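You operate a simulated robot arm through the tools that you are given. There is no shell and no other tool. Be economical: measure what you need, move in short steps, check, and stop when the job is done.

You run a simulated two-armed robot. Do the job below in one go: nothing can be reset, and whatever is moved stays where it is left.

## Task
Pick up the green cap bottle with one hand, pass it to the other hand and put it on the grey crate top. Set down upright: green cap bottle.
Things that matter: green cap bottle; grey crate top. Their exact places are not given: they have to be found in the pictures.

Only the result counts: the job must be done as asked and must still hold three seconds after the hand-in. Knocking over, shifting, dropping, spilling or breaking anything else fails it. Lids that push on must go on centred and level and be pressed home; caps that screw on are set level and turned clockwise until they are tight.

## Robot
Two 7-joint arms with two-finger parallel grippers on one trunk, on a base that drives. Base frame: it is fixed to the floor where the robot stands at the start and does not move with it; the origin is under the middle of the robot, x ahead of it, y to its left, z up. Units: m, rad, N and s.
The left shoulder is at the start at [0.11, 0.169, 1.506], the right one opposite. With the tool pointing down near the work surface each hand reaches from about 0.26 to 0.68 m from the robot's upright axis, wherever it stands, measured 20 degrees to its own side. Places, roughly: grey crate top [0.8, -0.4, 0.6]. Payload 1.57 kg a hand.
The tool frame of a hand sits at the grasp point between the pads (the TCP): z along the fingers, y along the line on which they close. The tips reach 0.03 m beyond it. Largest opening 0.08 m; finger width 0.017, thickness 0.012; the body of the gripper, 0.04 by 0.082 m, starts 0.08 m behind the TCP.
Orientation is that of the tool frame in the base frame, as a unit quaternion [x, y, z, w]. With the fingers straight down and closing along the base's y, the tool's x points along the base's -x, its y along +y and its z along -z.

## Interface
- The arms move only by the tool nudge_tool. It takes "left_increments", "right_increments" or both (then of equal length, played together; a hand with none holds still); each is a list of rows, each an object (a shift or turn left out is 0, a gripper value left out holds the last) with "xyz": the shift along the tool's x, y, z in m, a list of three; "delta_rot": the turn, a rotation vector about the tool's x, y, z in rad, a list of three; "fingers": the opening, from 0 (shut) to 1 (fully open). In form: [{"xyz": [tx, ty, tz], "delta_rot": [ax, ay, az], "fingers": fingers}, ...]. A call has 1 to 20 rows; each row is the pose to reach, as a shift and turn from the pose commanded when the call began, along the tool's axes at that moment. A row lasts 0.2 s, in which the tool goes at most 0.05 m and 0.15 rad; a call with a longer step from one row to the next is refused whole, and so is a gripper value outside its range. Where a pose cannot be reached the arm comes as near as it can. A force on the tool above 40 N (or 10 N above the force at the start of the call, whichever is more), or a blocked arm, ends the call early, and 0.2 s more pass. The fingers move at their own pace (about 0.072 m/s each) and stop on an object; they squeeze with about 42 N. The grip force told is the motor's: it shows also when the fingers shut on nothing. Time passes only in rows, and 0.2 s behind the last, so rows that repeat a pose let the fingers close. The reply holds the time, the measured pose of the TCP, the force on the tool along the base axes, the opening and the grip force, in the units named above and with some noise, with the torque about the TCP (base axes, N m) and any sound that the robot's microphone picked up, and new pictures: "show" is both (left out), scene, wrist or none (wrist: the cameras of the hands that moved).
- Cameras (640 x 400 px; columns grow to the right, rows downward): "scene" is now at [0.1592, -0.0062, 1.6899]; the picture's right is [-0.08, -1.00, 0.00], its down [-0.74, 0.06, -0.67] and it looks along [0.67, -0.05, -0.74] (base axes); focal length 266 px, centre (320, 200). "left" rides on the left gripper at [0.072, 0.007, -0.122] in its tool frame; the picture's right is [-0.09, 1.00, 0.00], its down [-0.84, -0.08, -0.54] and it looks along [-0.54, -0.05, 0.84] (tool axes); focal length 238 px, centre (320, 200). "right" rides on the right gripper at [0.072, -0.007, -0.122] in its tool frame; the picture's right is [0.09, 1.00, 0.00], its down [-0.84, 0.08, -0.54] and it looks along [-0.54, 0.05, 0.84] (tool axes); focal length 238 px, centre (320, 200).
- raise_lower(by): slides the trunk up (or, below 0, down) by that many m; the arms and the scene camera ride with it, the base frame stays. It gives what a move gives, with no picture.
- drive_base(legs): drives the robot by 1 to 6 legs, each [ahead, left, turn to the left] in m, m and rad, along the robot's own axes; the way and the turn of a leg run together, so that a leg with both is an arc; at most 1.5 m and 3.142 rad a leg. The arms and the cameras ride along, it lands a little off, and it stops where it bumps. It gives what a move gives, and a new picture of the scene camera.
- turn_head(pan, tilt): turns the head with the scene camera to pan (to the left, within 1.501 rad either way) and tilt (down, from -0.506 to 1.204), counted from straight ahead of the robot. It gives what a move gives, and a new picture of the scene camera.
- point_at(camera, pixels): there is no depth. For up to 12 entries [column, row, z] of the newest picture of that camera ("zoom" is the newest enlarged one), the place [x, y] in the base frame at which the ray of that pixel passes the height z, good to about 0.002 m. No time passes.
- inspect(camera, box): a new picture of the part [left, top, right, bottom] of that camera's present view, enlarged. No time passes.
- close_job(): hands the job in; it is judged then, once.

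Go step by step. Measure first, check grasps and placings, and put right what went wrong. The budget is 80 turns and 260 pictures, counting those below and the enlarged ones. Unless the task says otherwise, let go and move clear before handing in, and close with one line.

The tools are called after "Call:" by a JSON object that holds its "fn" and its "kwargs". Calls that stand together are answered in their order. nudge_tool: Moves the arms, as the interface text tells. Its arguments: {"type":"object","properties":{"left_increments":{"type":"array"},"right_increments":{"type":"array"},"show":{"type":"string","enum":["both","scene","wrist","none"]}},"required":[]} The other tools are called the same way: raise_lower (by) slides the trunk up or down; drive_base (legs) drives the base; turn_head (pan, tilt) turns the head that bears the scene camera; point_at (camera, pixels) gives the place at which the rays of pixels pass given heights; inspect (camera, box) takes an enlarged picture of a part of a camera's view; close_job () hands the job in.

At the start:

```text
clock: 0.0
left_tcp_pos: [0.703, 0.1091, 1.1599]
left_tcp_rot: [-0.001, 1.0, 0.0, -0.001]
left_ft_force: [0.0, -0.1, 0.1]
left_ft_torque: [0.0, -0.02, 0.03]
left_grip_width: 0.08
left_finger_force: 0.1
right_tcp_pos: [0.4119, -0.3751, 0.9964]
right_tcp_rot: [0.001, 1.0, 0.0, 0.0]
right_ft_force: [-0.5, -0.1, 0.0]
right_ft_torque: [-0.01, -0.01, 0.0]
right_grip_width: 0.0799
right_finger_force: 0.0
trunk travel left (down, up): [-0.82, 0.07]
robot x, y, heading: [0.0007, -0.0011, 0.003]
head pan, tilt: [-0.08, 0.838]
```

scene: 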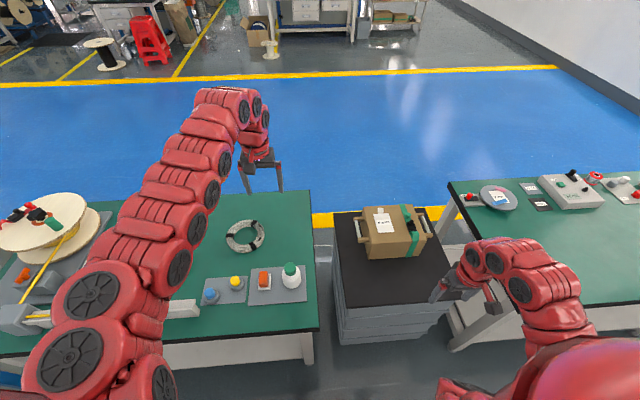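
right: 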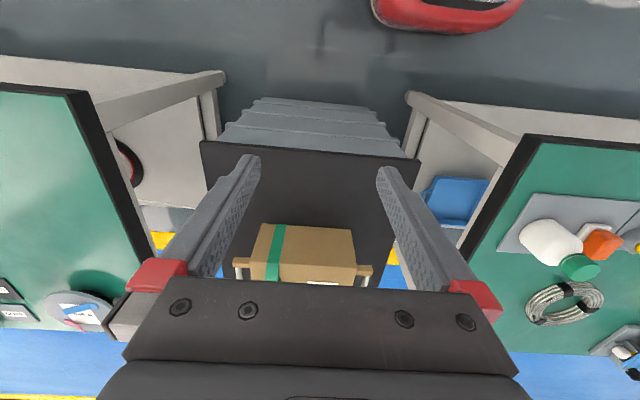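
left: 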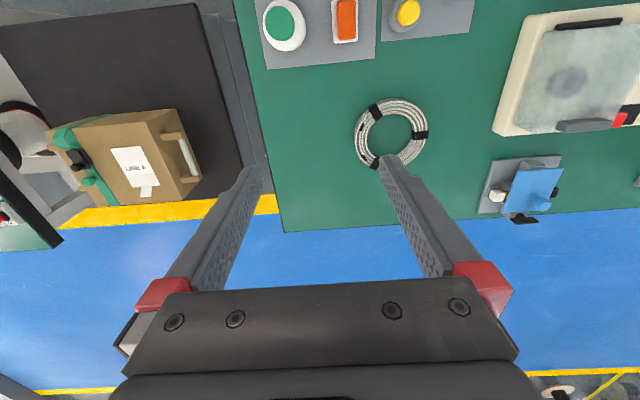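

The bottle with the green cap shows at scene (291,275) on the left table. The grey crate is at about (390,260), with a box on it. I'll enlarge both views and get their positions.

Call:
{"fn": "inspect", "kwargs": {"camera": "scene", "box": [180, 190, 340, 320]}}

Call:
{"fn": "inspect", "kwargs": {"camera": "scene", "box": [310, 190, 480, 350]}}

Call:
{"fn": "inspect", "kwargs": {"camera": "left", "box": [200, 0, 520, 200]}}

Call:
{"fn": "point_at", "kwargs": {"camera": "left", "pixels": [[285, 25, 0.75], [285, 25, 0.85], [240, 60, 0.75], [283, 231, 0.75], [0, 25, 0.6], [196, 4, 0.6], [242, 166, 0.6], [284, 67, 0.75]]}}

Call:
{"fn": "point_at", "kwargs": {"camera": "scene", "pixels": [[291, 286, 0.75], [290, 267, 0.85], [310, 192, 0.75], [318, 327, 0.75], [335, 212, 0.6], [344, 305, 0.6], [460, 290, 0.6], [370, 258, 0.6], [430, 253, 0.6]]}}

```text
3.08 times, centred on (260, 255) of scene
```

zoom: 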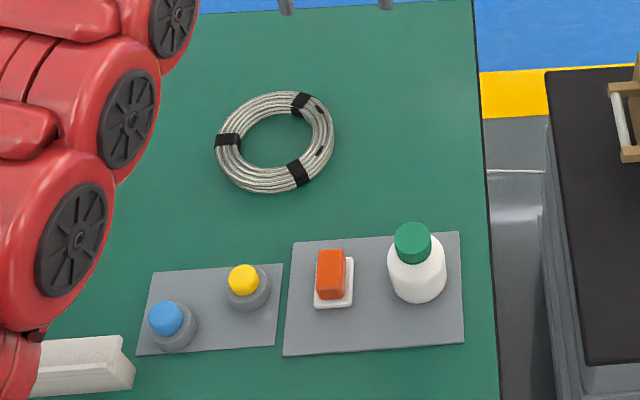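

```text
2.50 times, centred on (395, 270) of scene
```

zoom: 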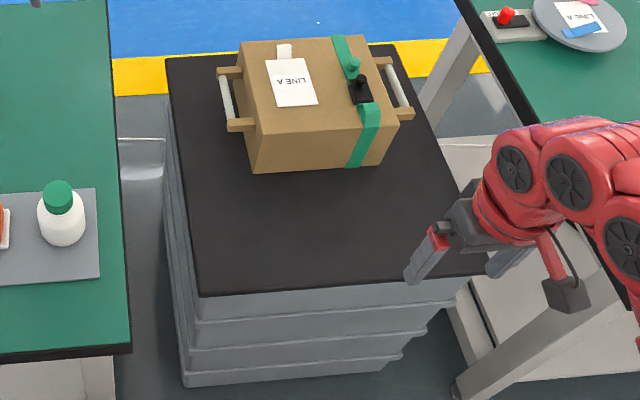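

```text
2.00 times, centred on (360, 100) of left
```

zoom: 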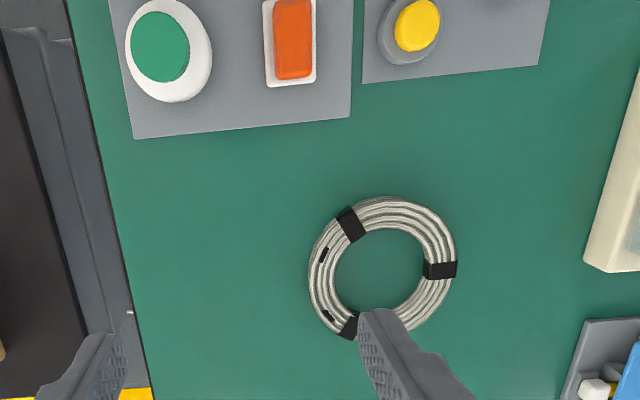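

```text
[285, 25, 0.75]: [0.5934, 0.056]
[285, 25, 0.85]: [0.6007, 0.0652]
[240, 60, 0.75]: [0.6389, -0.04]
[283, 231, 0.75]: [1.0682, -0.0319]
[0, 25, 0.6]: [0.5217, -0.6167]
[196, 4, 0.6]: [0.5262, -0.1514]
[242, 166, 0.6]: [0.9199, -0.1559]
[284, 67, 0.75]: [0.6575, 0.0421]
```

```text
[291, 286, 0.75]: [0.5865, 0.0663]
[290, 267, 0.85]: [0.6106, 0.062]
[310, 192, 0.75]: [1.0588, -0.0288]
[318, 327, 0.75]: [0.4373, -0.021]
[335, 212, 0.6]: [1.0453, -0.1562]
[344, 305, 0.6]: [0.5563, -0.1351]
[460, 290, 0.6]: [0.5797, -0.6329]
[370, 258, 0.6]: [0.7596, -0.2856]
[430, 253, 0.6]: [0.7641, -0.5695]
```

The bottle is near (0.59, 0.06). I'll triangulate the cap top, the mat corner and the crate corner from both cameras to get heights.

Call:
{"fn": "point_at", "kwargs": {"camera": "left", "pixels": [[280, 22, 0.8], [280, 22, 0.84], [280, 22, 0.88], [267.5, 69, 0.7], [267.5, 69, 0.75], [267.5, 69, 0.8], [196, 4, 0.55], [196, 4, 0.65], [375, 59, 0.75], [284, 50, 0.75], [284, 50, 0.76]]}}

Call:
{"fn": "point_at", "kwargs": {"camera": "scene", "pixels": [[290, 265, 0.8], [290, 265, 0.84], [290, 265, 0.88], [305.5, 265.5, 0.7], [305.5, 265.5, 0.75], [305.5, 265.5, 0.8], [331.5, 212.8, 0.6], [344.5, 306, 0.6], [310.5, 268, 0.6], [248.5, 305, 0.75], [291, 287, 0.75], [295.5, 288, 0.75]]}}

```text
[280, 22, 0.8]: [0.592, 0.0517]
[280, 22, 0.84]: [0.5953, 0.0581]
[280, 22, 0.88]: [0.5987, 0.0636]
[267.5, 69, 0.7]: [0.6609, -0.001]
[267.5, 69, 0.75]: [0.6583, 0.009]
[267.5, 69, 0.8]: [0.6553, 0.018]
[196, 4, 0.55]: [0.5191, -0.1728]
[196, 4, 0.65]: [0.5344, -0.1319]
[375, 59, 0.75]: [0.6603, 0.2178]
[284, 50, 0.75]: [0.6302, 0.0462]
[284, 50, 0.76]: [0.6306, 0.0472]
```

```text
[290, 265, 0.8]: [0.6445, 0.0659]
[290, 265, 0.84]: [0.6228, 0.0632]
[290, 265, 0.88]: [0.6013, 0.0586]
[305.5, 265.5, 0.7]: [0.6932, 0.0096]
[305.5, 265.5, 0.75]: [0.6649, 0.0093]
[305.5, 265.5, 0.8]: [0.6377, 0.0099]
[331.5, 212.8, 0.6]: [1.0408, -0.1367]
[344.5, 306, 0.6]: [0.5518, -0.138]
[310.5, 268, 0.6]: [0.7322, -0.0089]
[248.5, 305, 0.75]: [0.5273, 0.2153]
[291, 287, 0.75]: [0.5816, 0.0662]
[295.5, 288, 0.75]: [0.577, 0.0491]
```

The mat is at z≈0.755. The cap top is at about (0.599, 0.060, 0.87), so the bottle is about 0.115 tall and 0.07 wide. My plan is for the left hand to take the body at a 45° tilt from the robot's side. The right hand then takes the cap from above and places the bottle. First I'll move the left hand to a tilted look pose.

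Call:
{"fn": "nudge_tool", "kwargs": {"left_increments": [{"xyz": [0.03, -0.006, 0.028], "delta_rot": [0, -0.1, 0], "fingers": 1}, {"xyz": [0.062, -0.012, 0.056], "delta_rot": [0, -0.2, 0]}, {"xyz": [0.093, -0.018, 0.084], "delta_rot": [0, -0.3, 0]}, {"xyz": [0.124, -0.024, 0.112], "delta_rot": [0, -0.4, 0]}, {"xyz": [0.155, -0.03, 0.14], "delta_rot": [0, -0.5, 0]}, {"xyz": [0.186, -0.036, 0.168], "delta_rot": [0, -0.6, 0]}, {"xyz": [0.217, -0.042, 0.196], "delta_rot": [0, -0.7, 0]}, {"xyz": [0.246, -0.047, 0.222], "delta_rot": [0, -0.785, 0]}, {"xyz": [0.246, -0.047, 0.222], "delta_rot": [0, -0.785, 0]}]}}

```text
clock: 2.0
left_tcp_pos: [0.6729, 0.1035, 1.1309]
left_tcp_rot: [0.0, 0.999, 0.001, 0.049]
left_ft_force: [0.0, -0.2, -0.6]
left_ft_torque: [-0.03, 0.0, 0.03]
left_grip_width: 0.0799
left_finger_force: 0.0
left hand out of reach, approached as far as the arm can: row 2, 3, 4, 5, 6, 7, 8, 9
right_tcp_pos: [0.412, -0.3747, 0.9963]
right_tcp_rot: [0.0, 1.0, 0.0, 0.0]
right_ft_force: [0.8, 0.0, 0.2]
right_ft_torque: [-0.01, 0.05, -0.01]
right_grip_width: 0.0803
right_finger_force: 0.1
trunk travel left (down, up): [-0.82, 0.07]
robot x, y, heading: [-0.0014, -0.0008, -0.005]
head pan, tilt: [-0.08, 0.838]
```

scene: 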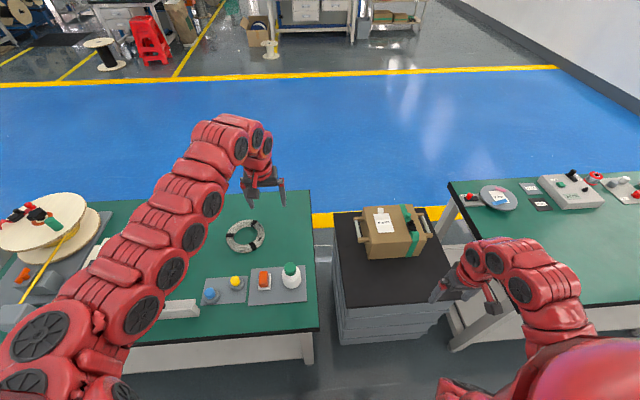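
left: 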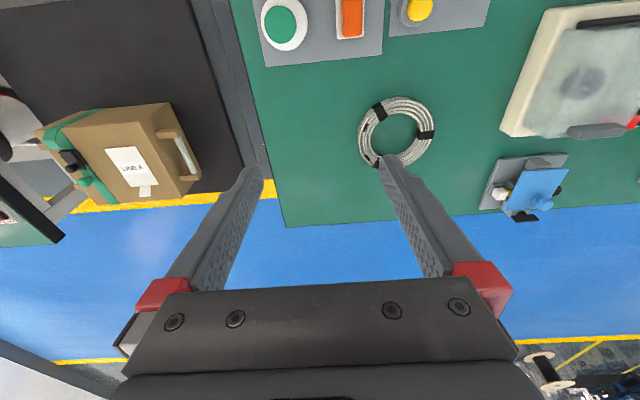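

The left arm stopped at row 2 with only 0.1 rad of tilt, probably at a joint limit. I'll try the shift first without the tilt.

Call:
{"fn": "nudge_tool", "kwargs": {"left_increments": [{"xyz": [0.04, 0, 0.02], "delta_rot": [0, 0.1, 0]}, {"xyz": [0.08, -0.01, 0.04], "delta_rot": [0, 0.1, 0]}, {"xyz": [0.12, -0.02, 0.06], "delta_rot": [0, 0.1, 0]}, {"xyz": [0.16, -0.03, 0.08], "delta_rot": [0, 0.1, 0]}, {"xyz": [0.19, -0.04, 0.1], "delta_rot": [0, 0.1, 0]}], "show": "none"}}

```text
clock: 3.4
left_tcp_pos: [0.495, 0.05, 0.9968]
left_tcp_rot: [0.067, 0.997, 0.028, -0.023]
left_ft_force: [-0.3, 0.3, -0.9]
left_ft_torque: [-0.01, 0.04, 0.01]
left_grip_width: 0.08
left_finger_force: 0.0
left hand out of reach, approached as far as the arm can: row 1, 2, 3, 4, 5
right_tcp_pos: [0.4107, -0.3736, 0.9986]
right_tcp_rot: [0.001, 1.0, -0.002, 0.002]
right_ft_force: [0.4, 0.2, 0.0]
right_ft_torque: [-0.03, 0.03, -0.01]
right_grip_width: 0.0799
right_finger_force: 0.1
trunk travel left (down, up): [-0.82, 0.07]
robot x, y, heading: [-0.0043, 0.0009, 0.002]
head pan, tilt: [-0.08, 0.838]
stopped in row 5 (left hand): the arm was blocked; the commanded pose is now the measured one
```

The hand has come back to (0.495, 0.05, 0.997), slightly twisted, and the arm reports blocked. I'll try only the tilt from here and look.

Call:
{"fn": "nudge_tool", "kwargs": {"left_increments": [{"xyz": [0, 0, 0], "delta_rot": [0, -0.12, 0]}, {"xyz": [0, 0, 0], "delta_rot": [0, -0.24, 0]}, {"xyz": [0, 0, 0], "delta_rot": [0, -0.36, 0]}]}}

```text
clock: 4.2
left_tcp_pos: [0.4973, 0.0477, 0.9968]
left_tcp_rot: [0.071, 0.985, 0.018, 0.156]
left_ft_force: [-0.6, -0.8, -0.1]
left_ft_torque: [-0.01, 0.01, 0.04]
left_grip_width: 0.08
left_finger_force: 0.0
right_tcp_pos: [0.412, -0.375, 0.9965]
right_tcp_rot: [0.0, 1.0, 0.0, 0.0]
right_ft_force: [-0.4, -0.2, -0.4]
right_ft_torque: [-0.02, 0.01, 0.03]
right_grip_width: 0.0796
right_finger_force: 0.2
trunk travel left (down, up): [-0.82, 0.07]
robot x, y, heading: [-0.002, -0.0008, -0.003]
head pan, tilt: [-0.08, 0.838]
```

scene: 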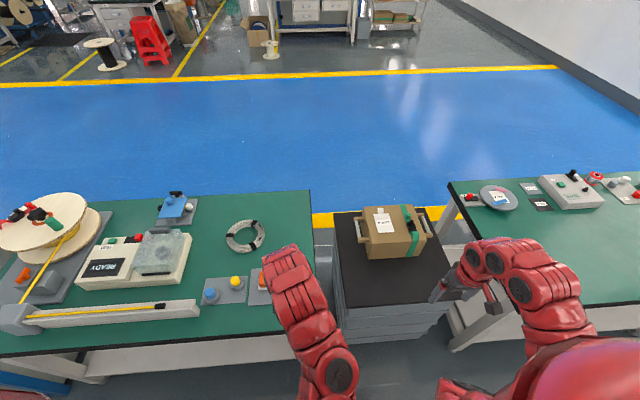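
left: 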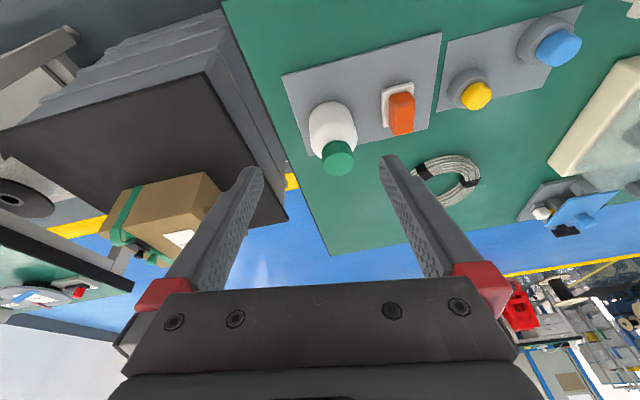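

The tilt works now; the arm has settled into another elbow posture. I'll go on to the 45° look pose at about (0.457, 0.062, 0.938) and take out the twist.

Call:
{"fn": "nudge_tool", "kwargs": {"left_increments": [{"xyz": [0.0, 0, 0.0], "delta_rot": [-0.005, -0.118, -0.036]}, {"xyz": [0.0, 0, 0.0], "delta_rot": [-0.01, -0.235, -0.073]}, {"xyz": [0.015, 0.001, 0.011], "delta_rot": [-0.016, -0.353, -0.11]}, {"xyz": [0.036, 0.003, 0.028], "delta_rot": [-0.021, -0.471, -0.146]}, {"xyz": [0.0577, 0.005, 0.0439], "delta_rot": [-0.021, -0.471, -0.146]}, {"xyz": [0.0577, 0.005, 0.0439], "delta_rot": [-0.021, -0.471, -0.146]}]}}

```text
clock: 5.6
left_tcp_pos: [0.457, 0.0611, 0.9381]
left_tcp_rot: [0.0, 0.923, -0.001, 0.384]
left_ft_force: [0.8, 0.2, -0.5]
left_ft_torque: [-0.03, 0.01, 0.01]
left_grip_width: 0.0797
left_finger_force: 0.1
right_tcp_pos: [0.4124, -0.3752, 0.997]
right_tcp_rot: [0.0, 1.0, 0.0, 0.0]
right_ft_force: [-0.2, 0.6, 0.1]
right_ft_torque: [0.01, -0.04, 0.0]
right_grip_width: 0.0802
right_finger_force: 0.1
trunk travel left (down, up): [-0.82, 0.07]
robot x, y, heading: [-0.0045, -0.0001, 0.0]
head pan, tilt: [-0.08, 0.838]
```

scene: 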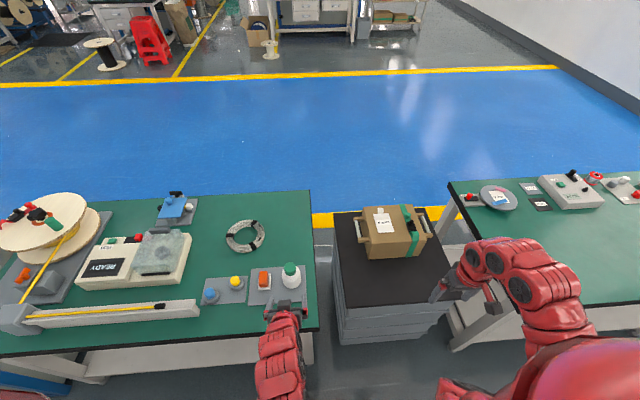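
left: 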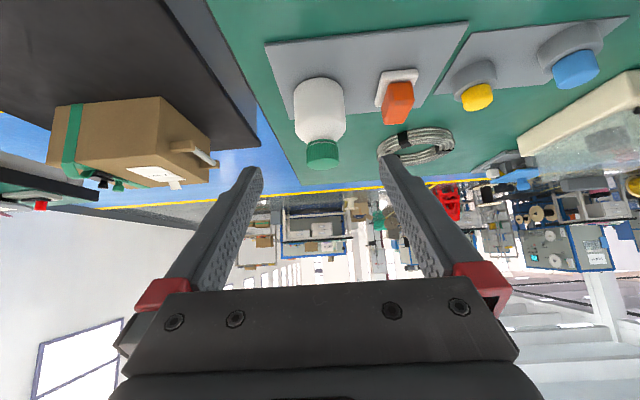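

The bottle is now seen from the side, upside down, at left pixels (294–346, 78–168). I'll enlarge it to measure its width and height.

Call:
{"fn": "inspect", "kwargs": {"camera": "left", "box": [255, 40, 415, 190]}}

Call:
{"fn": "inspect", "kwargs": {"camera": "scene", "box": [240, 240, 330, 320]}}

```text
2.67 times, centred on (335, 115) of left
```

zoom: 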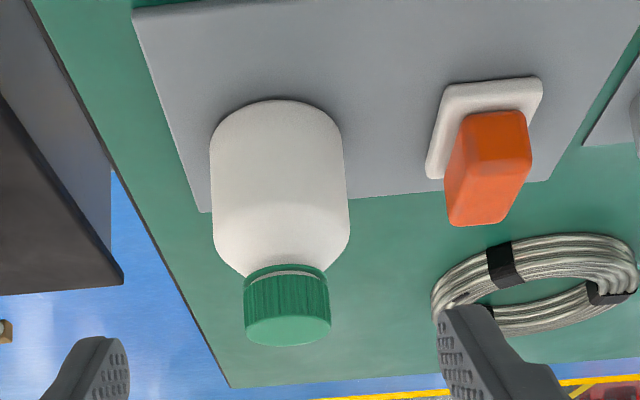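

```text
5.00 times, centred on (285, 280) of scene
```

zoom: 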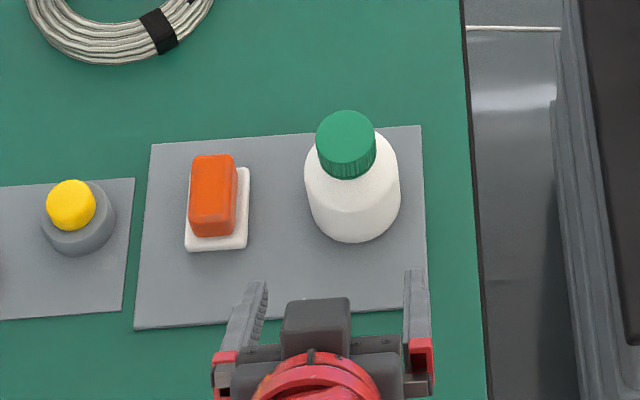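

Call:
{"fn": "point_at", "kwargs": {"camera": "left", "pixels": [[320, 77.5, 0.755], [322.6, 164.5, 0.86], [322.6, 164.5, 0.87], [322.6, 164.5, 0.865], [294.1, 95, 0.775], [344.5, 95, 0.775], [306.5, 155, 0.855], [338.6, 155, 0.855]]}}

Call:
{"fn": "point_at", "kwargs": {"camera": "scene", "pixels": [[291.4, 288.4, 0.755], [290.6, 267.6, 0.86], [290.6, 267.6, 0.87], [290.6, 267.6, 0.88], [282, 275, 0.82], [301, 277, 0.82], [284.2, 267.6, 0.87], [296.4, 267.6, 0.87]]}}

```text
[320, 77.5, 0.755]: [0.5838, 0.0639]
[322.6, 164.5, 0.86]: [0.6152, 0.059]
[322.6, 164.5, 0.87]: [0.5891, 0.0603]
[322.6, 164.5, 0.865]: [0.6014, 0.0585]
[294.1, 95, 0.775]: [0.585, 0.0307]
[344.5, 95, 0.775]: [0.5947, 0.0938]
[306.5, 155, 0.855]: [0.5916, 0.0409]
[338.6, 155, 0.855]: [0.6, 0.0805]
```

```text
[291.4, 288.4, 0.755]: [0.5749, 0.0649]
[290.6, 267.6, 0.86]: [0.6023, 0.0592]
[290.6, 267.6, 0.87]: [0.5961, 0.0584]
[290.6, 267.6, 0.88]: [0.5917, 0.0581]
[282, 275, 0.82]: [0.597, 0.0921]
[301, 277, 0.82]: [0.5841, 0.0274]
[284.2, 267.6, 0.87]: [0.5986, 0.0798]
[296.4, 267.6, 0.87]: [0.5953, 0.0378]
```

The body is about 0.064 wide and centred near (0.600, 0.061). The base is at z≈0.76 and the cap top at 0.867. The hand is already lined up in y, so I'll advance 0.13 along the fingers and look.

Call:
{"fn": "nudge_tool", "kwargs": {"left_increments": [{"xyz": [0, 0, 0.035], "fingers": 1}, {"xyz": [-0.001, 0, 0.07]}, {"xyz": [-0.001, 0, 0.1]}, {"xyz": [-0.002, 0, 0.13]}, {"xyz": [-0.002, 0, 0.13]}]}}

Call:
{"fn": "inspect", "kwargs": {"camera": "left", "box": [220, 40, 420, 300]}}

Call:
{"fn": "inspect", "kwargs": {"camera": "scene", "box": [240, 240, 330, 320]}}

```text
clock: 6.8
left_tcp_pos: [0.5495, 0.0623, 0.847]
left_tcp_rot: [-0.001, 0.924, -0.001, 0.383]
left_ft_force: [-0.6, 0.0, -0.3]
left_ft_torque: [-0.01, 0.04, 0.01]
left_grip_width: 0.0801
left_finger_force: 0.1
right_tcp_pos: [0.4126, -0.3749, 0.9968]
right_tcp_rot: [0.0, 1.0, 0.0, 0.001]
right_ft_force: [0.7, 0.0, 0.5]
right_ft_torque: [0.01, -0.02, -0.01]
right_grip_width: 0.0801
right_finger_force: 0.1
trunk travel left (down, up): [-0.82, 0.07]
robot x, y, heading: [0.0037, 0.0017, -0.001]
head pan, tilt: [-0.08, 0.838]
```

scene: 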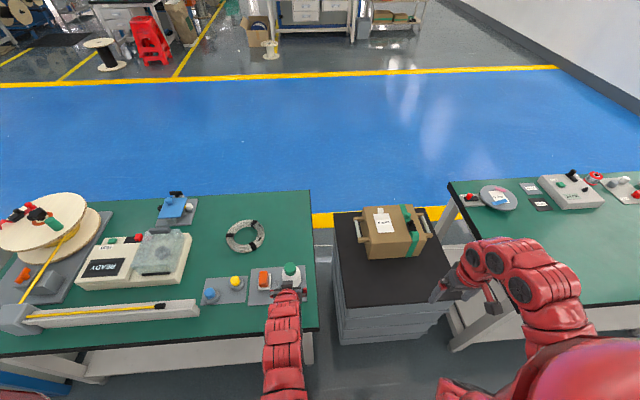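
left: 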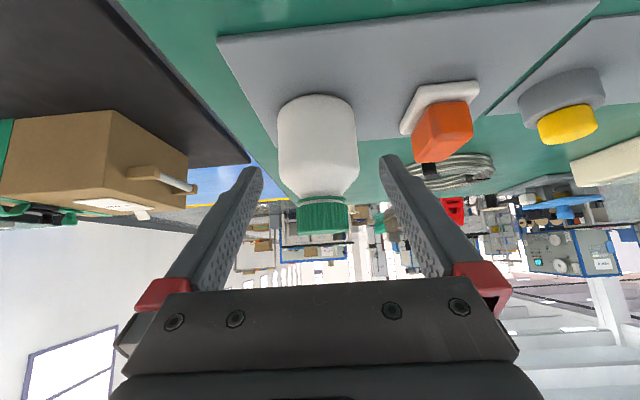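

```text
1.54 times, centred on (320, 170) of left
```

zoom: 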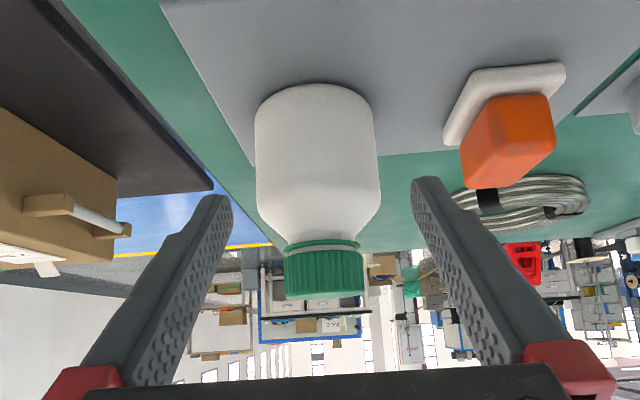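

```text
5.00 times, centred on (285, 280) of scene
```

zoom: 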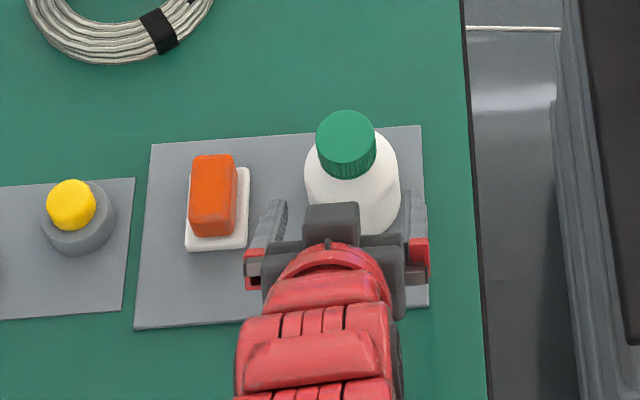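

The bottle sits about 2 px left of the finger midline (column 318 against 320), so I'll shift −0.002 in y. Then I'll advance the last 0.068.

Call:
{"fn": "nudge_tool", "kwargs": {"left_increments": [{"xyz": [0, -0.002, 0.0]}, {"xyz": [0, -0.002, 0.025]}, {"xyz": [0, -0.002, 0.05]}, {"xyz": [0, -0.002, 0.068]}, {"xyz": [0, -0.002, 0.068]}]}}

Call:
{"fn": "inspect", "kwargs": {"camera": "scene", "box": [240, 240, 330, 320]}}

```text
clock: 8.0
left_tcp_pos: [0.5976, 0.0592, 0.799]
left_tcp_rot: [-0.001, 0.924, 0.0, 0.382]
left_ft_force: [0.5, 0.0, -0.1]
left_ft_torque: [-0.01, 0.0, 0.02]
left_grip_width: 0.0798
left_finger_force: 0.0
right_tcp_pos: [0.4128, -0.3751, 0.9968]
right_tcp_rot: [0.0, 1.0, 0.0, 0.0]
right_ft_force: [0.2, 0.1, -0.4]
right_ft_torque: [0.0, -0.01, 0.01]
right_grip_width: 0.0799
right_finger_force: 0.0
trunk travel left (down, up): [-0.82, 0.07]
robot x, y, heading: [-0.0002, -0.0034, -0.003]
head pan, tilt: [-0.08, 0.838]
```

scene: 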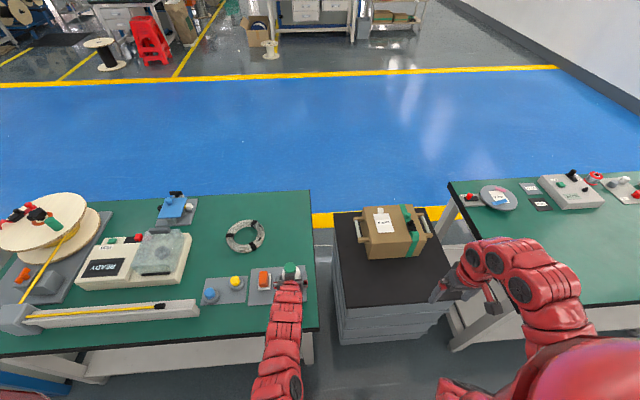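
left: 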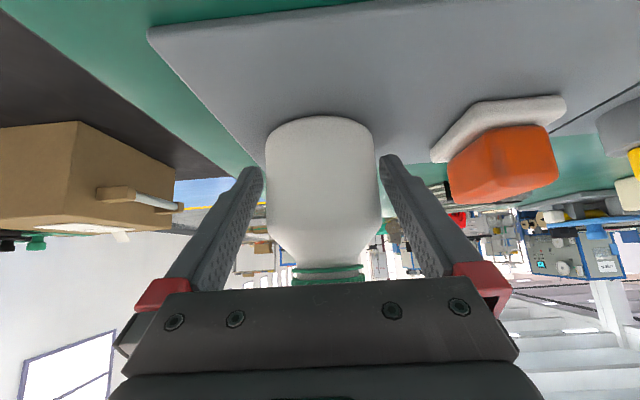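

```text
5.00 times, centred on (285, 280) of scene
```

zoom: 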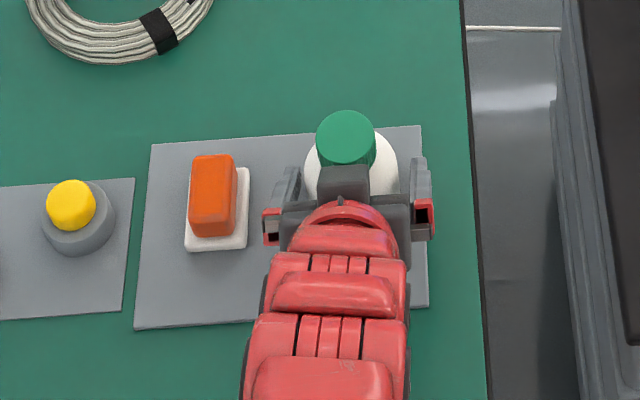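

The bottle stands centred between the fingers: its body spans columns 266–380 and the pads are at 250 and 390. I'll close the fingers.

Call:
{"fn": "nudge_tool", "kwargs": {"left_increments": [{"fingers": 0}, {"fingers": 0}, {"fingers": 0}], "show": "wrist"}}

```text
clock: 8.8
left_tcp_pos: [0.5979, 0.0585, 0.7989]
left_tcp_rot: [0.0, 0.924, -0.001, 0.383]
left_ft_force: [0.0, 0.5, -0.5]
left_ft_torque: [0.02, 0.01, 0.03]
left_grip_width: 0.0651
left_finger_force: 42.4
right_tcp_pos: [0.412, -0.3747, 0.9968]
right_tcp_rot: [0.0, 1.0, 0.0, 0.0]
right_ft_force: [-0.1, 0.4, -0.5]
right_ft_torque: [0.02, 0.01, 0.0]
right_grip_width: 0.0801
right_finger_force: 0.1
trunk travel left (down, up): [-0.82, 0.07]
robot x, y, heading: [0.002, 0.0005, -0.001]
head pan, tilt: [-0.08, 0.838]
```

left: 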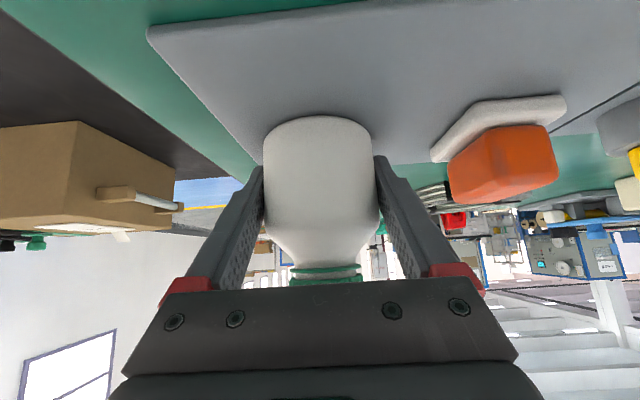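

The grip is solid: 0.065 opening at 42 N. I'll lift straight up 0.15 and then move to the handover spot near (0.50, −0.06, 0.95).

Call:
{"fn": "nudge_tool", "kwargs": {"left_increments": [{"xyz": [-0.014, 0, -0.014]}, {"xyz": [-0.04, 0, -0.04]}, {"xyz": [-0.07, 0, -0.07]}, {"xyz": [-0.106, 0, -0.106]}, {"xyz": [-0.092, -0.024, -0.12]}, {"xyz": [-0.078, -0.048, -0.134]}, {"xyz": [-0.064, -0.072, -0.148]}, {"xyz": [-0.05, -0.096, -0.162]}, {"xyz": [-0.036, -0.12, -0.176]}, {"xyz": [-0.036, -0.12, -0.176]}]}}

```text
refused: row 4 steps farther than a row can; nothing moved
```

Call:
{"fn": "nudge_tool", "kwargs": {"left_increments": [{"xyz": [-0.014, 0, -0.014]}, {"xyz": [-0.04, 0, -0.04]}, {"xyz": [-0.07, 0, -0.07]}, {"xyz": [-0.1, 0, -0.1]}, {"xyz": [-0.106, -0.01, -0.106]}, {"xyz": [-0.092, -0.034, -0.12]}, {"xyz": [-0.078, -0.058, -0.134]}, {"xyz": [-0.064, -0.08, -0.148]}, {"xyz": [-0.05, -0.1, -0.162]}, {"xyz": [-0.036, -0.12, -0.176]}, {"xyz": [-0.036, -0.12, -0.176]}]}}

```text
clock: 11.2
left_tcp_pos: [0.4992, -0.0609, 0.9493]
left_tcp_rot: [-0.001, 0.924, 0.0, 0.383]
left_ft_force: [0.0, -0.4, -2.4]
left_ft_torque: [-0.04, 0.01, 0.04]
left_grip_width: 0.065
left_finger_force: 42.4
right_tcp_pos: [0.4129, -0.3743, 0.9963]
right_tcp_rot: [0.0, 1.0, 0.0, 0.0]
right_ft_force: [-0.5, 0.2, 0.3]
right_ft_torque: [-0.01, 0.01, 0.02]
right_grip_width: 0.0798
right_finger_force: 0.0
trunk travel left (down, up): [-0.82, 0.07]
robot x, y, heading: [-0.001, -0.0011, -0.002]
head pan, tilt: [-0.08, 0.838]
```

scene: 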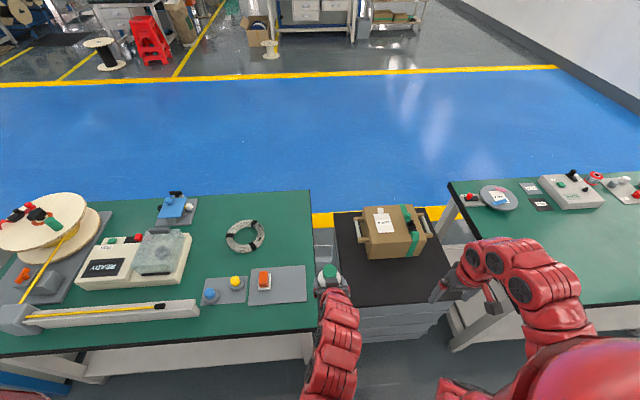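
left: 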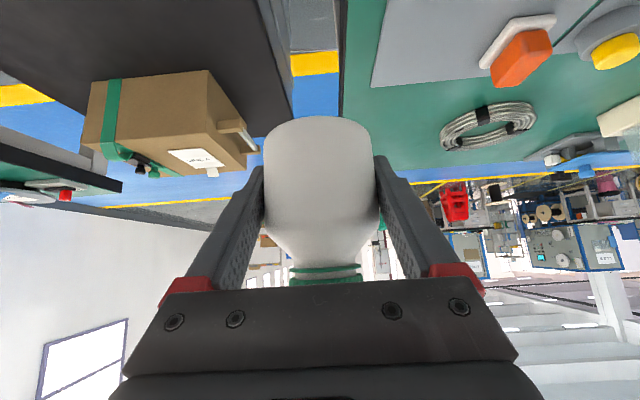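

The bottle came up clean (about 0.23 kg). I'll locate the cap top, expected at z≈1.017, in the scene camera.

Call:
{"fn": "inspect", "kwargs": {"camera": "scene", "box": [290, 240, 370, 300]}}

Call:
{"fn": "point_at", "kwargs": {"camera": "zoom", "pixels": [[320, 240, 1.017]]}}

```text
6.67 times, centred on (330, 270) of scene
```

zoom: 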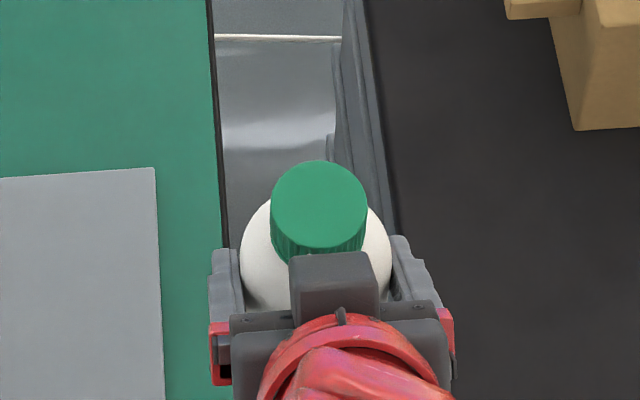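

```text
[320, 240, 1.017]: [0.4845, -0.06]
```

Call:
{"fn": "point_at", "kwargs": {"camera": "zoom", "pixels": [[319, 203, 1.017], [319, 203, 1.01], [271, 208, 1.017], [367, 208, 1.017], [333, 255, 1.017], [333, 255, 1.0]]}}

```text
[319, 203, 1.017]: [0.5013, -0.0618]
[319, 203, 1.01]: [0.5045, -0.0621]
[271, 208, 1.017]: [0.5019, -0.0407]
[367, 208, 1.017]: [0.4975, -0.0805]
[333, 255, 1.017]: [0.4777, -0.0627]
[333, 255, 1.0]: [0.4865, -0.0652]
```

The cap centre is at (0.501, −0.061) with its top near 1.017. I'll raise the right hand, yaw it 0.3 rad so its camera is clear of the left wrist, and bring it to about 0.08 m to the right of the cap.

Call:
{"fn": "nudge_tool", "kwargs": {"right_increments": [{"xyz": [0, 0, -0.045], "fingers": 1}, {"xyz": [0, 0, -0.09]}, {"xyz": [0, 0, -0.134]}, {"xyz": [-0.015, 0.046, -0.134], "delta_rot": [0, 0, -0.06]}, {"xyz": [-0.03, 0.092, -0.134], "delta_rot": [0, 0, -0.12]}, {"xyz": [-0.045, 0.138, -0.134], "delta_rot": [0, 0, -0.18]}, {"xyz": [-0.06, 0.184, -0.134], "delta_rot": [0, 0, -0.24]}, {"xyz": [-0.075, 0.23, -0.134], "delta_rot": [0, 0, -0.3]}, {"xyz": [-0.075, 0.23, -0.134], "delta_rot": [0, 0, -0.3]}]}}

```text
clock: 13.2
left_tcp_pos: [0.498, -0.0629, 0.9488]
left_tcp_rot: [0.001, 0.924, -0.002, 0.382]
left_ft_force: [0.2, 0.2, -1.4]
left_ft_torque: [0.0, -0.01, 0.02]
left_grip_width: 0.0651
left_finger_force: 42.1
right_tcp_pos: [0.4241, -0.1525, 1.0755]
right_tcp_rot: [-0.146, 0.989, 0.018, 0.026]
right_ft_force: [-0.3, -0.9, 0.1]
right_ft_torque: [0.01, 0.0, -0.02]
right_grip_width: 0.0804
right_finger_force: 0.0
right hand out of reach, approached as far as the arm can: row 1, 2, 3, 4, 5, 6, 7, 8, 9
trunk travel left (down, up): [-0.82, 0.07]
robot x, y, heading: [0.0014, 0.0013, -0.0]
head pan, tilt: [-0.08, 0.838]
```

scene: 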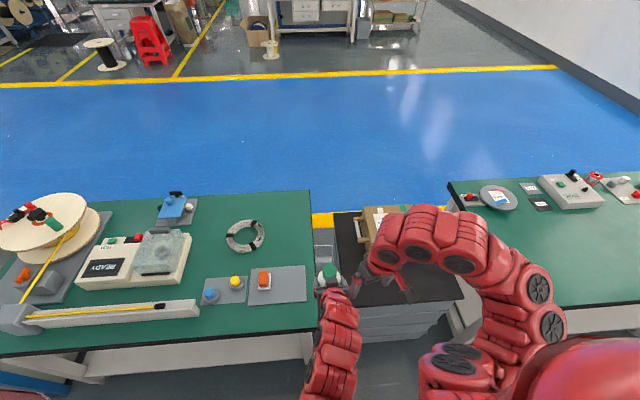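
right: 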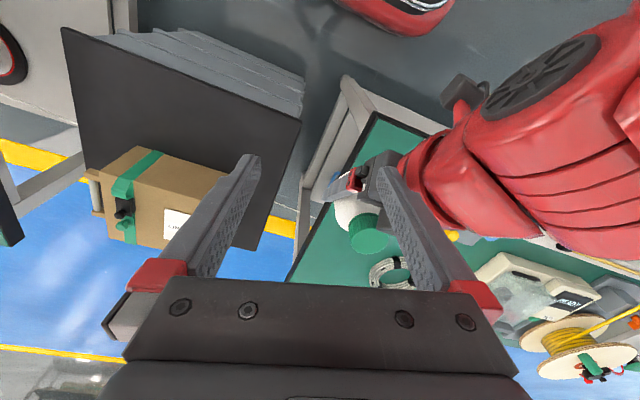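

The right hand tops out at z≈1.076 with the tool down, so the handover has to be lower. I'll lower the left hand with the bottle by 0.10, which puts the cap top at about 0.917 with the base still above the table height.

Call:
{"fn": "nudge_tool", "kwargs": {"left_increments": [{"xyz": [0.025, 0, 0.025]}, {"xyz": [0.05, 0, 0.05]}, {"xyz": [0.0707, 0, 0.0707]}, {"xyz": [0.0707, 0, 0.0707]}], "show": "none"}}

```text
clock: 14.2
left_tcp_pos: [0.498, -0.0608, 0.8482]
left_tcp_rot: [0.0, 0.924, -0.001, 0.381]
left_ft_force: [0.8, -1.0, -1.9]
left_ft_torque: [0.0, 0.01, -0.01]
left_grip_width: 0.0651
left_finger_force: 41.7
right_tcp_pos: [0.4243, -0.151, 1.0757]
right_tcp_rot: [-0.147, 0.989, 0.018, 0.027]
right_ft_force: [-0.2, -0.4, -0.1]
right_ft_torque: [0.01, 0.0, 0.0]
right_grip_width: 0.0801
right_finger_force: 0.1
trunk travel left (down, up): [-0.82, 0.07]
robot x, y, heading: [0.0002, -0.0013, 0.003]
head pan, tilt: [-0.08, 0.838]
```

The cap is now at about (0.500, −0.061) with its top near 0.916. I'll bring the right hand forward first, then sideways over the cap at z≈1.03, and straighten it.

Call:
{"fn": "nudge_tool", "kwargs": {"right_increments": [{"xyz": [-0.035, -0.012, 0.025], "delta_rot": [0.014, 0.03, 0]}, {"xyz": [-0.07, -0.0235, 0.05], "delta_rot": [0.028, 0.059, -0.005]}, {"xyz": [-0.079, 0.005, 0.051], "delta_rot": [0.028, 0.059, -0.005]}, {"xyz": [-0.088, 0.034, 0.052], "delta_rot": [0.028, 0.059, -0.005]}, {"xyz": [-0.096, 0.0625, 0.054], "delta_rot": [0.028, 0.059, -0.005]}, {"xyz": [-0.096, 0.0625, 0.054], "delta_rot": [0.028, 0.059, -0.005]}]}}

Call:
{"fn": "inspect", "kwargs": {"camera": "right", "box": [180, 0, 500, 300]}}

Call:
{"fn": "inspect", "kwargs": {"camera": "scene", "box": [270, 210, 430, 340]}}

```text
clock: 15.6
left_tcp_pos: [0.498, -0.0603, 0.8484]
left_tcp_rot: [0.0, 0.924, -0.003, 0.383]
left_ft_force: [0.0, 0.2, -2.5]
left_ft_torque: [-0.04, 0.01, 0.01]
left_grip_width: 0.0652
left_finger_force: 41.9
right_tcp_pos: [0.4707, -0.0037, 1.0069]
right_tcp_rot: [-0.148, 0.989, 0.001, -0.001]
right_ft_force: [0.4, -0.3, 0.5]
right_ft_torque: [-0.02, 0.02, -0.03]
right_grip_width: 0.08
right_finger_force: 0.0
right hand out of reach, approached as far as the arm can: row 1, 2, 3, 4, 5, 6
trunk travel left (down, up): [-0.82, 0.07]
robot x, y, heading: [0.0015, -0.0006, -0.002]
head pan, tilt: [-0.08, 0.838]
```

scene: 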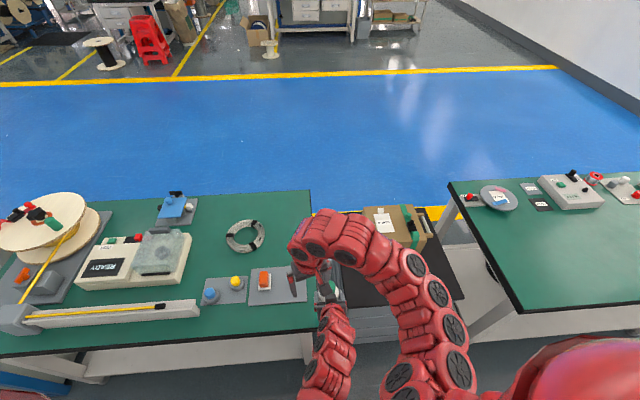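
right: 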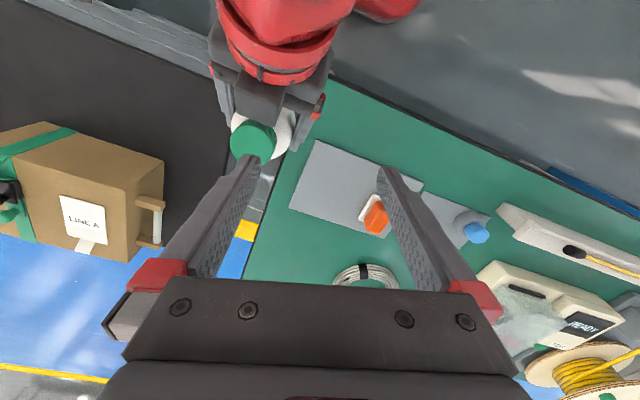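

```text
1.33 times, centred on (340, 150) of right
```

zoom: 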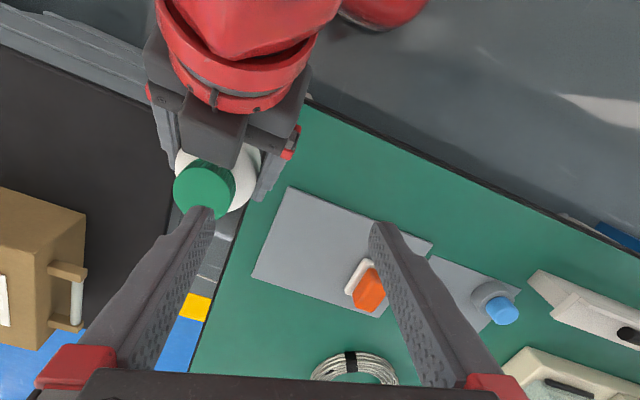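

```text
3.08 times, centred on (350, 275) of scene
```

zoom: 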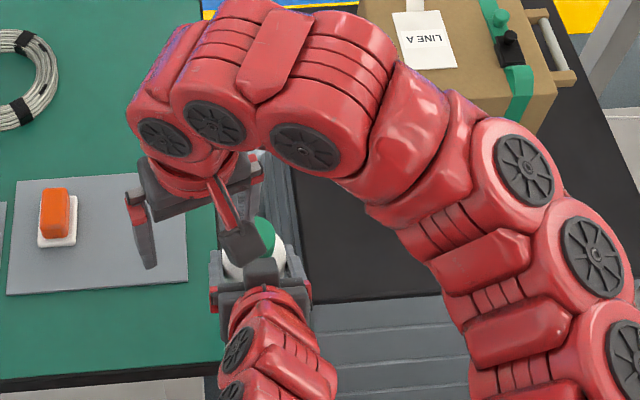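

The right hand slid to (0.471, −0.004, 1.007), so straight down it cannot go much above z≈1.0 here. I'll lower the left hand by 0.05 and bring it toward the right arm to y≈−0.12, over the gap and crate edge and clear of the table.

Call:
{"fn": "nudge_tool", "kwargs": {"left_increments": [{"xyz": [0.015, -0.01, 0.015]}, {"xyz": [0.03, -0.03, 0.03]}, {"xyz": [0.0354, -0.06, 0.0354]}, {"xyz": [0.0354, -0.06, 0.0354]}], "show": "scene"}}

```text
clock: 16.6
left_tcp_pos: [0.4992, -0.1214, 0.7991]
left_tcp_rot: [0.0, 0.924, -0.002, 0.383]
left_ft_force: [-0.2, 0.3, -1.8]
left_ft_torque: [0.0, -0.02, 0.01]
left_grip_width: 0.0649
left_finger_force: 42.0
right_tcp_pos: [0.4697, -0.0038, 1.0077]
right_tcp_rot: [-0.15, 0.989, 0.002, 0.001]
right_ft_force: [0.5, 0.2, 0.3]
right_ft_torque: [0.01, 0.0, -0.02]
right_grip_width: 0.0801
right_finger_force: 0.0
trunk travel left (down, up): [-0.82, 0.07]
robot x, y, heading: [-0.0006, -0.0008, 0.001]
head pan, tilt: [-0.08, 0.838]
```

scene: 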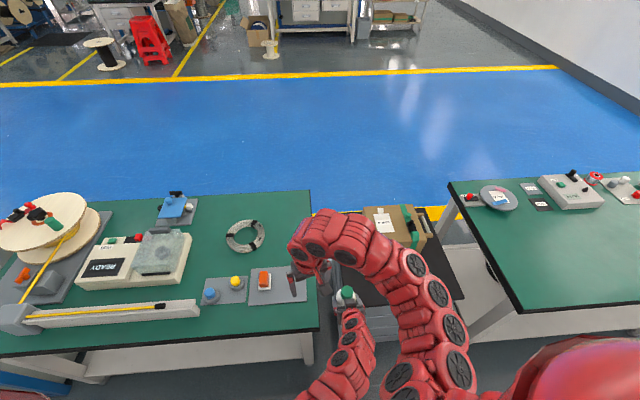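

The cap is now at about (0.501, −0.121) with its top at 0.867. I'll move the right hand over it at TCP z≈0.97.

Call:
{"fn": "nudge_tool", "kwargs": {"right_increments": [{"xyz": [0.0015, -0.035, 0.011]}, {"xyz": [0.003, -0.07, 0.022]}, {"xyz": [0.005, -0.1, 0.031]}, {"xyz": [0.005, -0.121, 0.037]}, {"xyz": [0.005, -0.121, 0.037]}]}}

Call:
{"fn": "inspect", "kwargs": {"camera": "right", "box": [180, 0, 500, 300]}}

```text
clock: 17.8
left_tcp_pos: [0.4989, -0.1204, 0.7984]
left_tcp_rot: [0.0, 0.924, -0.001, 0.382]
left_ft_force: [-0.3, -0.4, -3.0]
left_ft_torque: [0.01, -0.02, -0.04]
left_grip_width: 0.0651
left_finger_force: 41.7
right_tcp_pos: [0.5019, -0.1212, 0.9724]
right_tcp_rot: [-0.149, 0.989, -0.001, -0.001]
right_ft_force: [0.1, 0.3, -0.4]
right_ft_torque: [0.0, -0.02, -0.01]
right_grip_width: 0.08
right_finger_force: 0.1
trunk travel left (down, up): [-0.82, 0.07]
robot x, y, heading: [-0.0012, -0.0021, 0.0]
head pan, tilt: [-0.08, 0.838]
```

scene: 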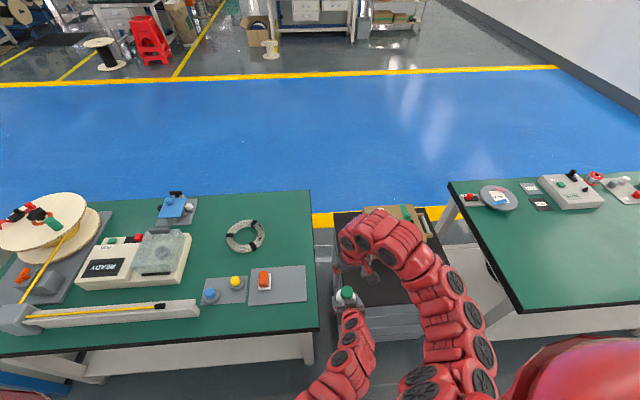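
right: 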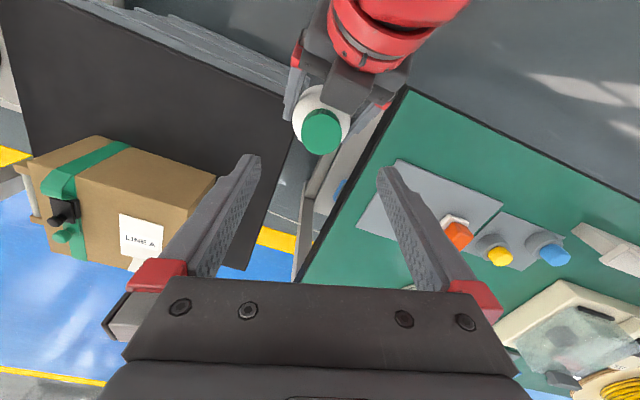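

```text
1.33 times, centred on (340, 150) of right
```

zoom: 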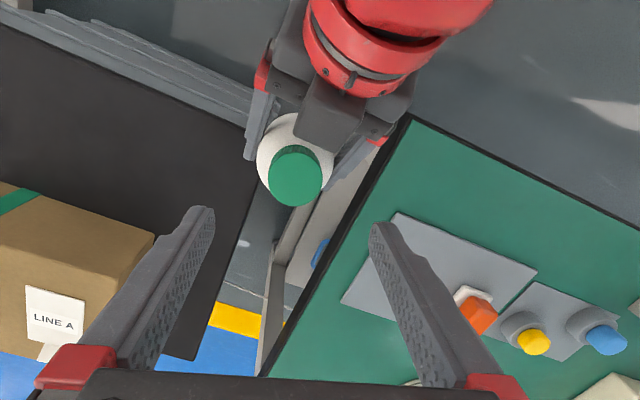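

Call:
{"fn": "point_at", "kwargs": {"camera": "right", "pixels": [[322, 130, 0.867], [322, 130, 0.86]]}}

Call:
{"fn": "inspect", "kwargs": {"camera": "scene", "box": [310, 255, 390, 315]}}

Call:
{"fn": "point_at", "kwargs": {"camera": "scene", "pixels": [[347, 293, 0.867]]}}

```text
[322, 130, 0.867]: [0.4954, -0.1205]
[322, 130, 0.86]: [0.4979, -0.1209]
```

```text
6.67 times, centred on (350, 285) of scene
```

zoom: 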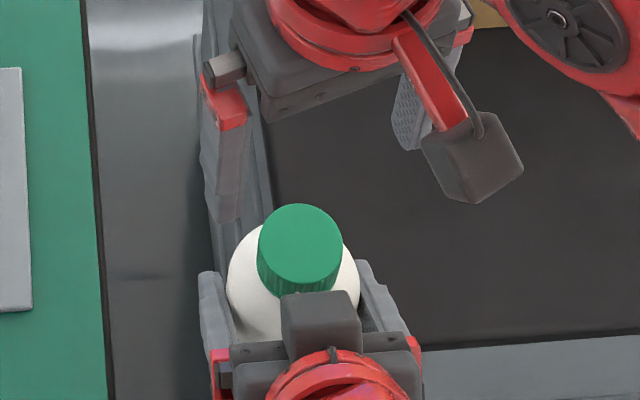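

```text
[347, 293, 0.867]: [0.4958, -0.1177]
```

The cap centre is at about (0.498, −0.120), and the right TCP is 0.004 too far forward. I'll correct that, descend partway to z≈0.91, and check clearance to the left gripper.

Call:
{"fn": "nudge_tool", "kwargs": {"right_increments": [{"xyz": [0.0035, 0.002, 0.02]}, {"xyz": [0.0035, 0.002, 0.045]}, {"xyz": [0.0035, 0.002, 0.062]}, {"xyz": [0.0035, 0.002, 0.062]}], "show": "wrist"}}

Call:
{"fn": "inspect", "kwargs": {"camera": "scene", "box": [310, 255, 390, 315]}}

```text
clock: 18.8
left_tcp_pos: [0.499, -0.1205, 0.7992]
left_tcp_rot: [0.0, 0.924, 0.0, 0.383]
left_ft_force: [-0.3, -0.8, -2.4]
left_ft_torque: [-0.01, -0.02, 0.04]
left_grip_width: 0.0651
left_finger_force: 42.3
right_tcp_pos: [0.4986, -0.1214, 0.9096]
right_tcp_rot: [-0.149, 0.989, -0.001, 0.0]
right_ft_force: [0.3, -0.1, -0.6]
right_ft_torque: [0.02, -0.05, 0.01]
right_grip_width: 0.0804
right_finger_force: 0.0
trunk travel left (down, up): [-0.82, 0.07]
robot x, y, heading: [-0.0005, -0.0006, 0.002]
head pan, tilt: [-0.08, 0.838]
```

right: 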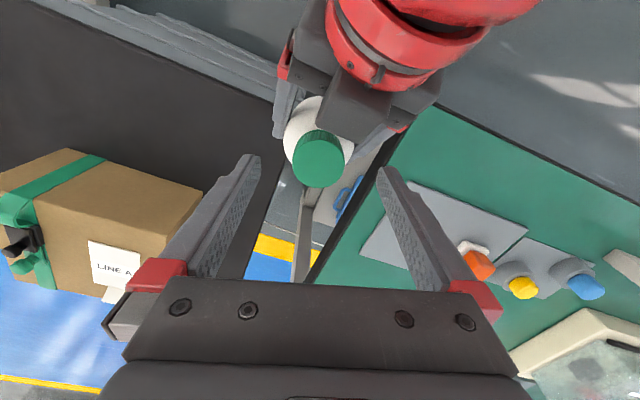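

```text
6.67 times, centred on (350, 285) of scene
```

zoom: 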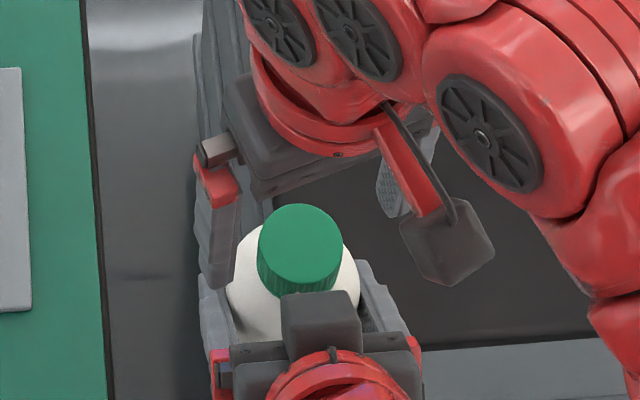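

Clearance is good. I'll close the fingers partway to 0.06 so they miss the left fingers, go down to TCP z≈0.875, and check.

Call:
{"fn": "nudge_tool", "kwargs": {"right_increments": [{"xyz": [0, 0, 0], "fingers": 0.75}, {"xyz": [0, 0, 0.015], "fingers": 0.75}, {"xyz": [0, 0, 0.035], "fingers": 0.75}, {"xyz": [0, 0, 0.035], "fingers": 0.75}], "show": "wrist"}}

Call:
{"fn": "inspect", "kwargs": {"camera": "scene", "box": [310, 255, 390, 315]}}

```text
clock: 19.8
left_tcp_pos: [0.4994, -0.1214, 0.7984]
left_tcp_rot: [0.0, 0.924, -0.001, 0.383]
left_ft_force: [0.0, -1.2, -2.4]
left_ft_torque: [0.01, 0.03, 0.01]
left_grip_width: 0.065
left_finger_force: 42.3
right_tcp_pos: [0.4969, -0.1203, 0.875]
right_tcp_rot: [-0.148, 0.989, 0.001, -0.002]
right_ft_force: [0.2, -0.1, 0.2]
right_ft_torque: [0.03, 0.0, -0.02]
right_grip_width: 0.0599
right_finger_force: 0.1
trunk travel left (down, up): [-0.82, 0.07]
robot x, y, heading: [-0.0003, 0.0006, 0.003]
head pan, tilt: [-0.08, 0.838]
```

right: 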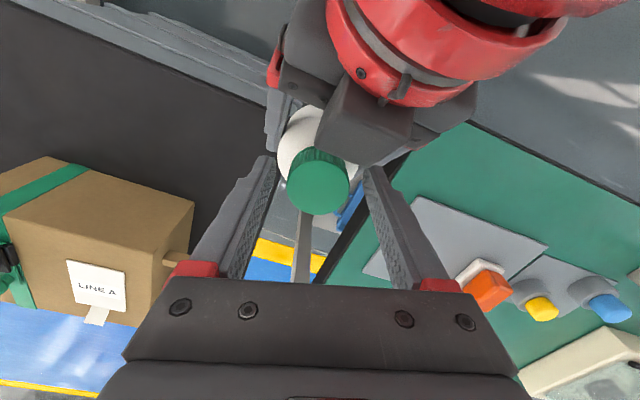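

```text
6.67 times, centred on (350, 285) of scene
```

zoom: 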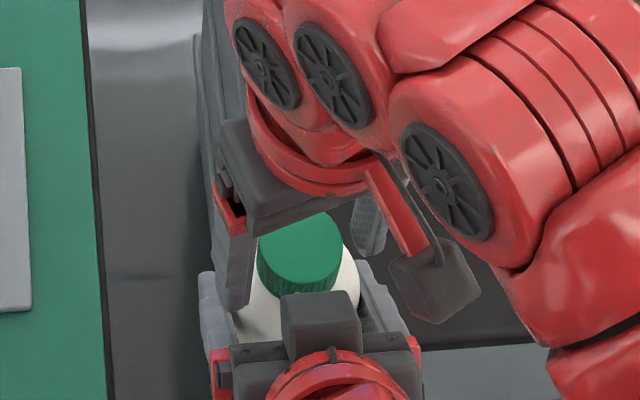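

Call:
{"fn": "point_at", "kwargs": {"camera": "right", "pixels": [[318, 190, 0.867], [319, 183, 0.867]]}}

```text
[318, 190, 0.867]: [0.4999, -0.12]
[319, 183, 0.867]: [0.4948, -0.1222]
```

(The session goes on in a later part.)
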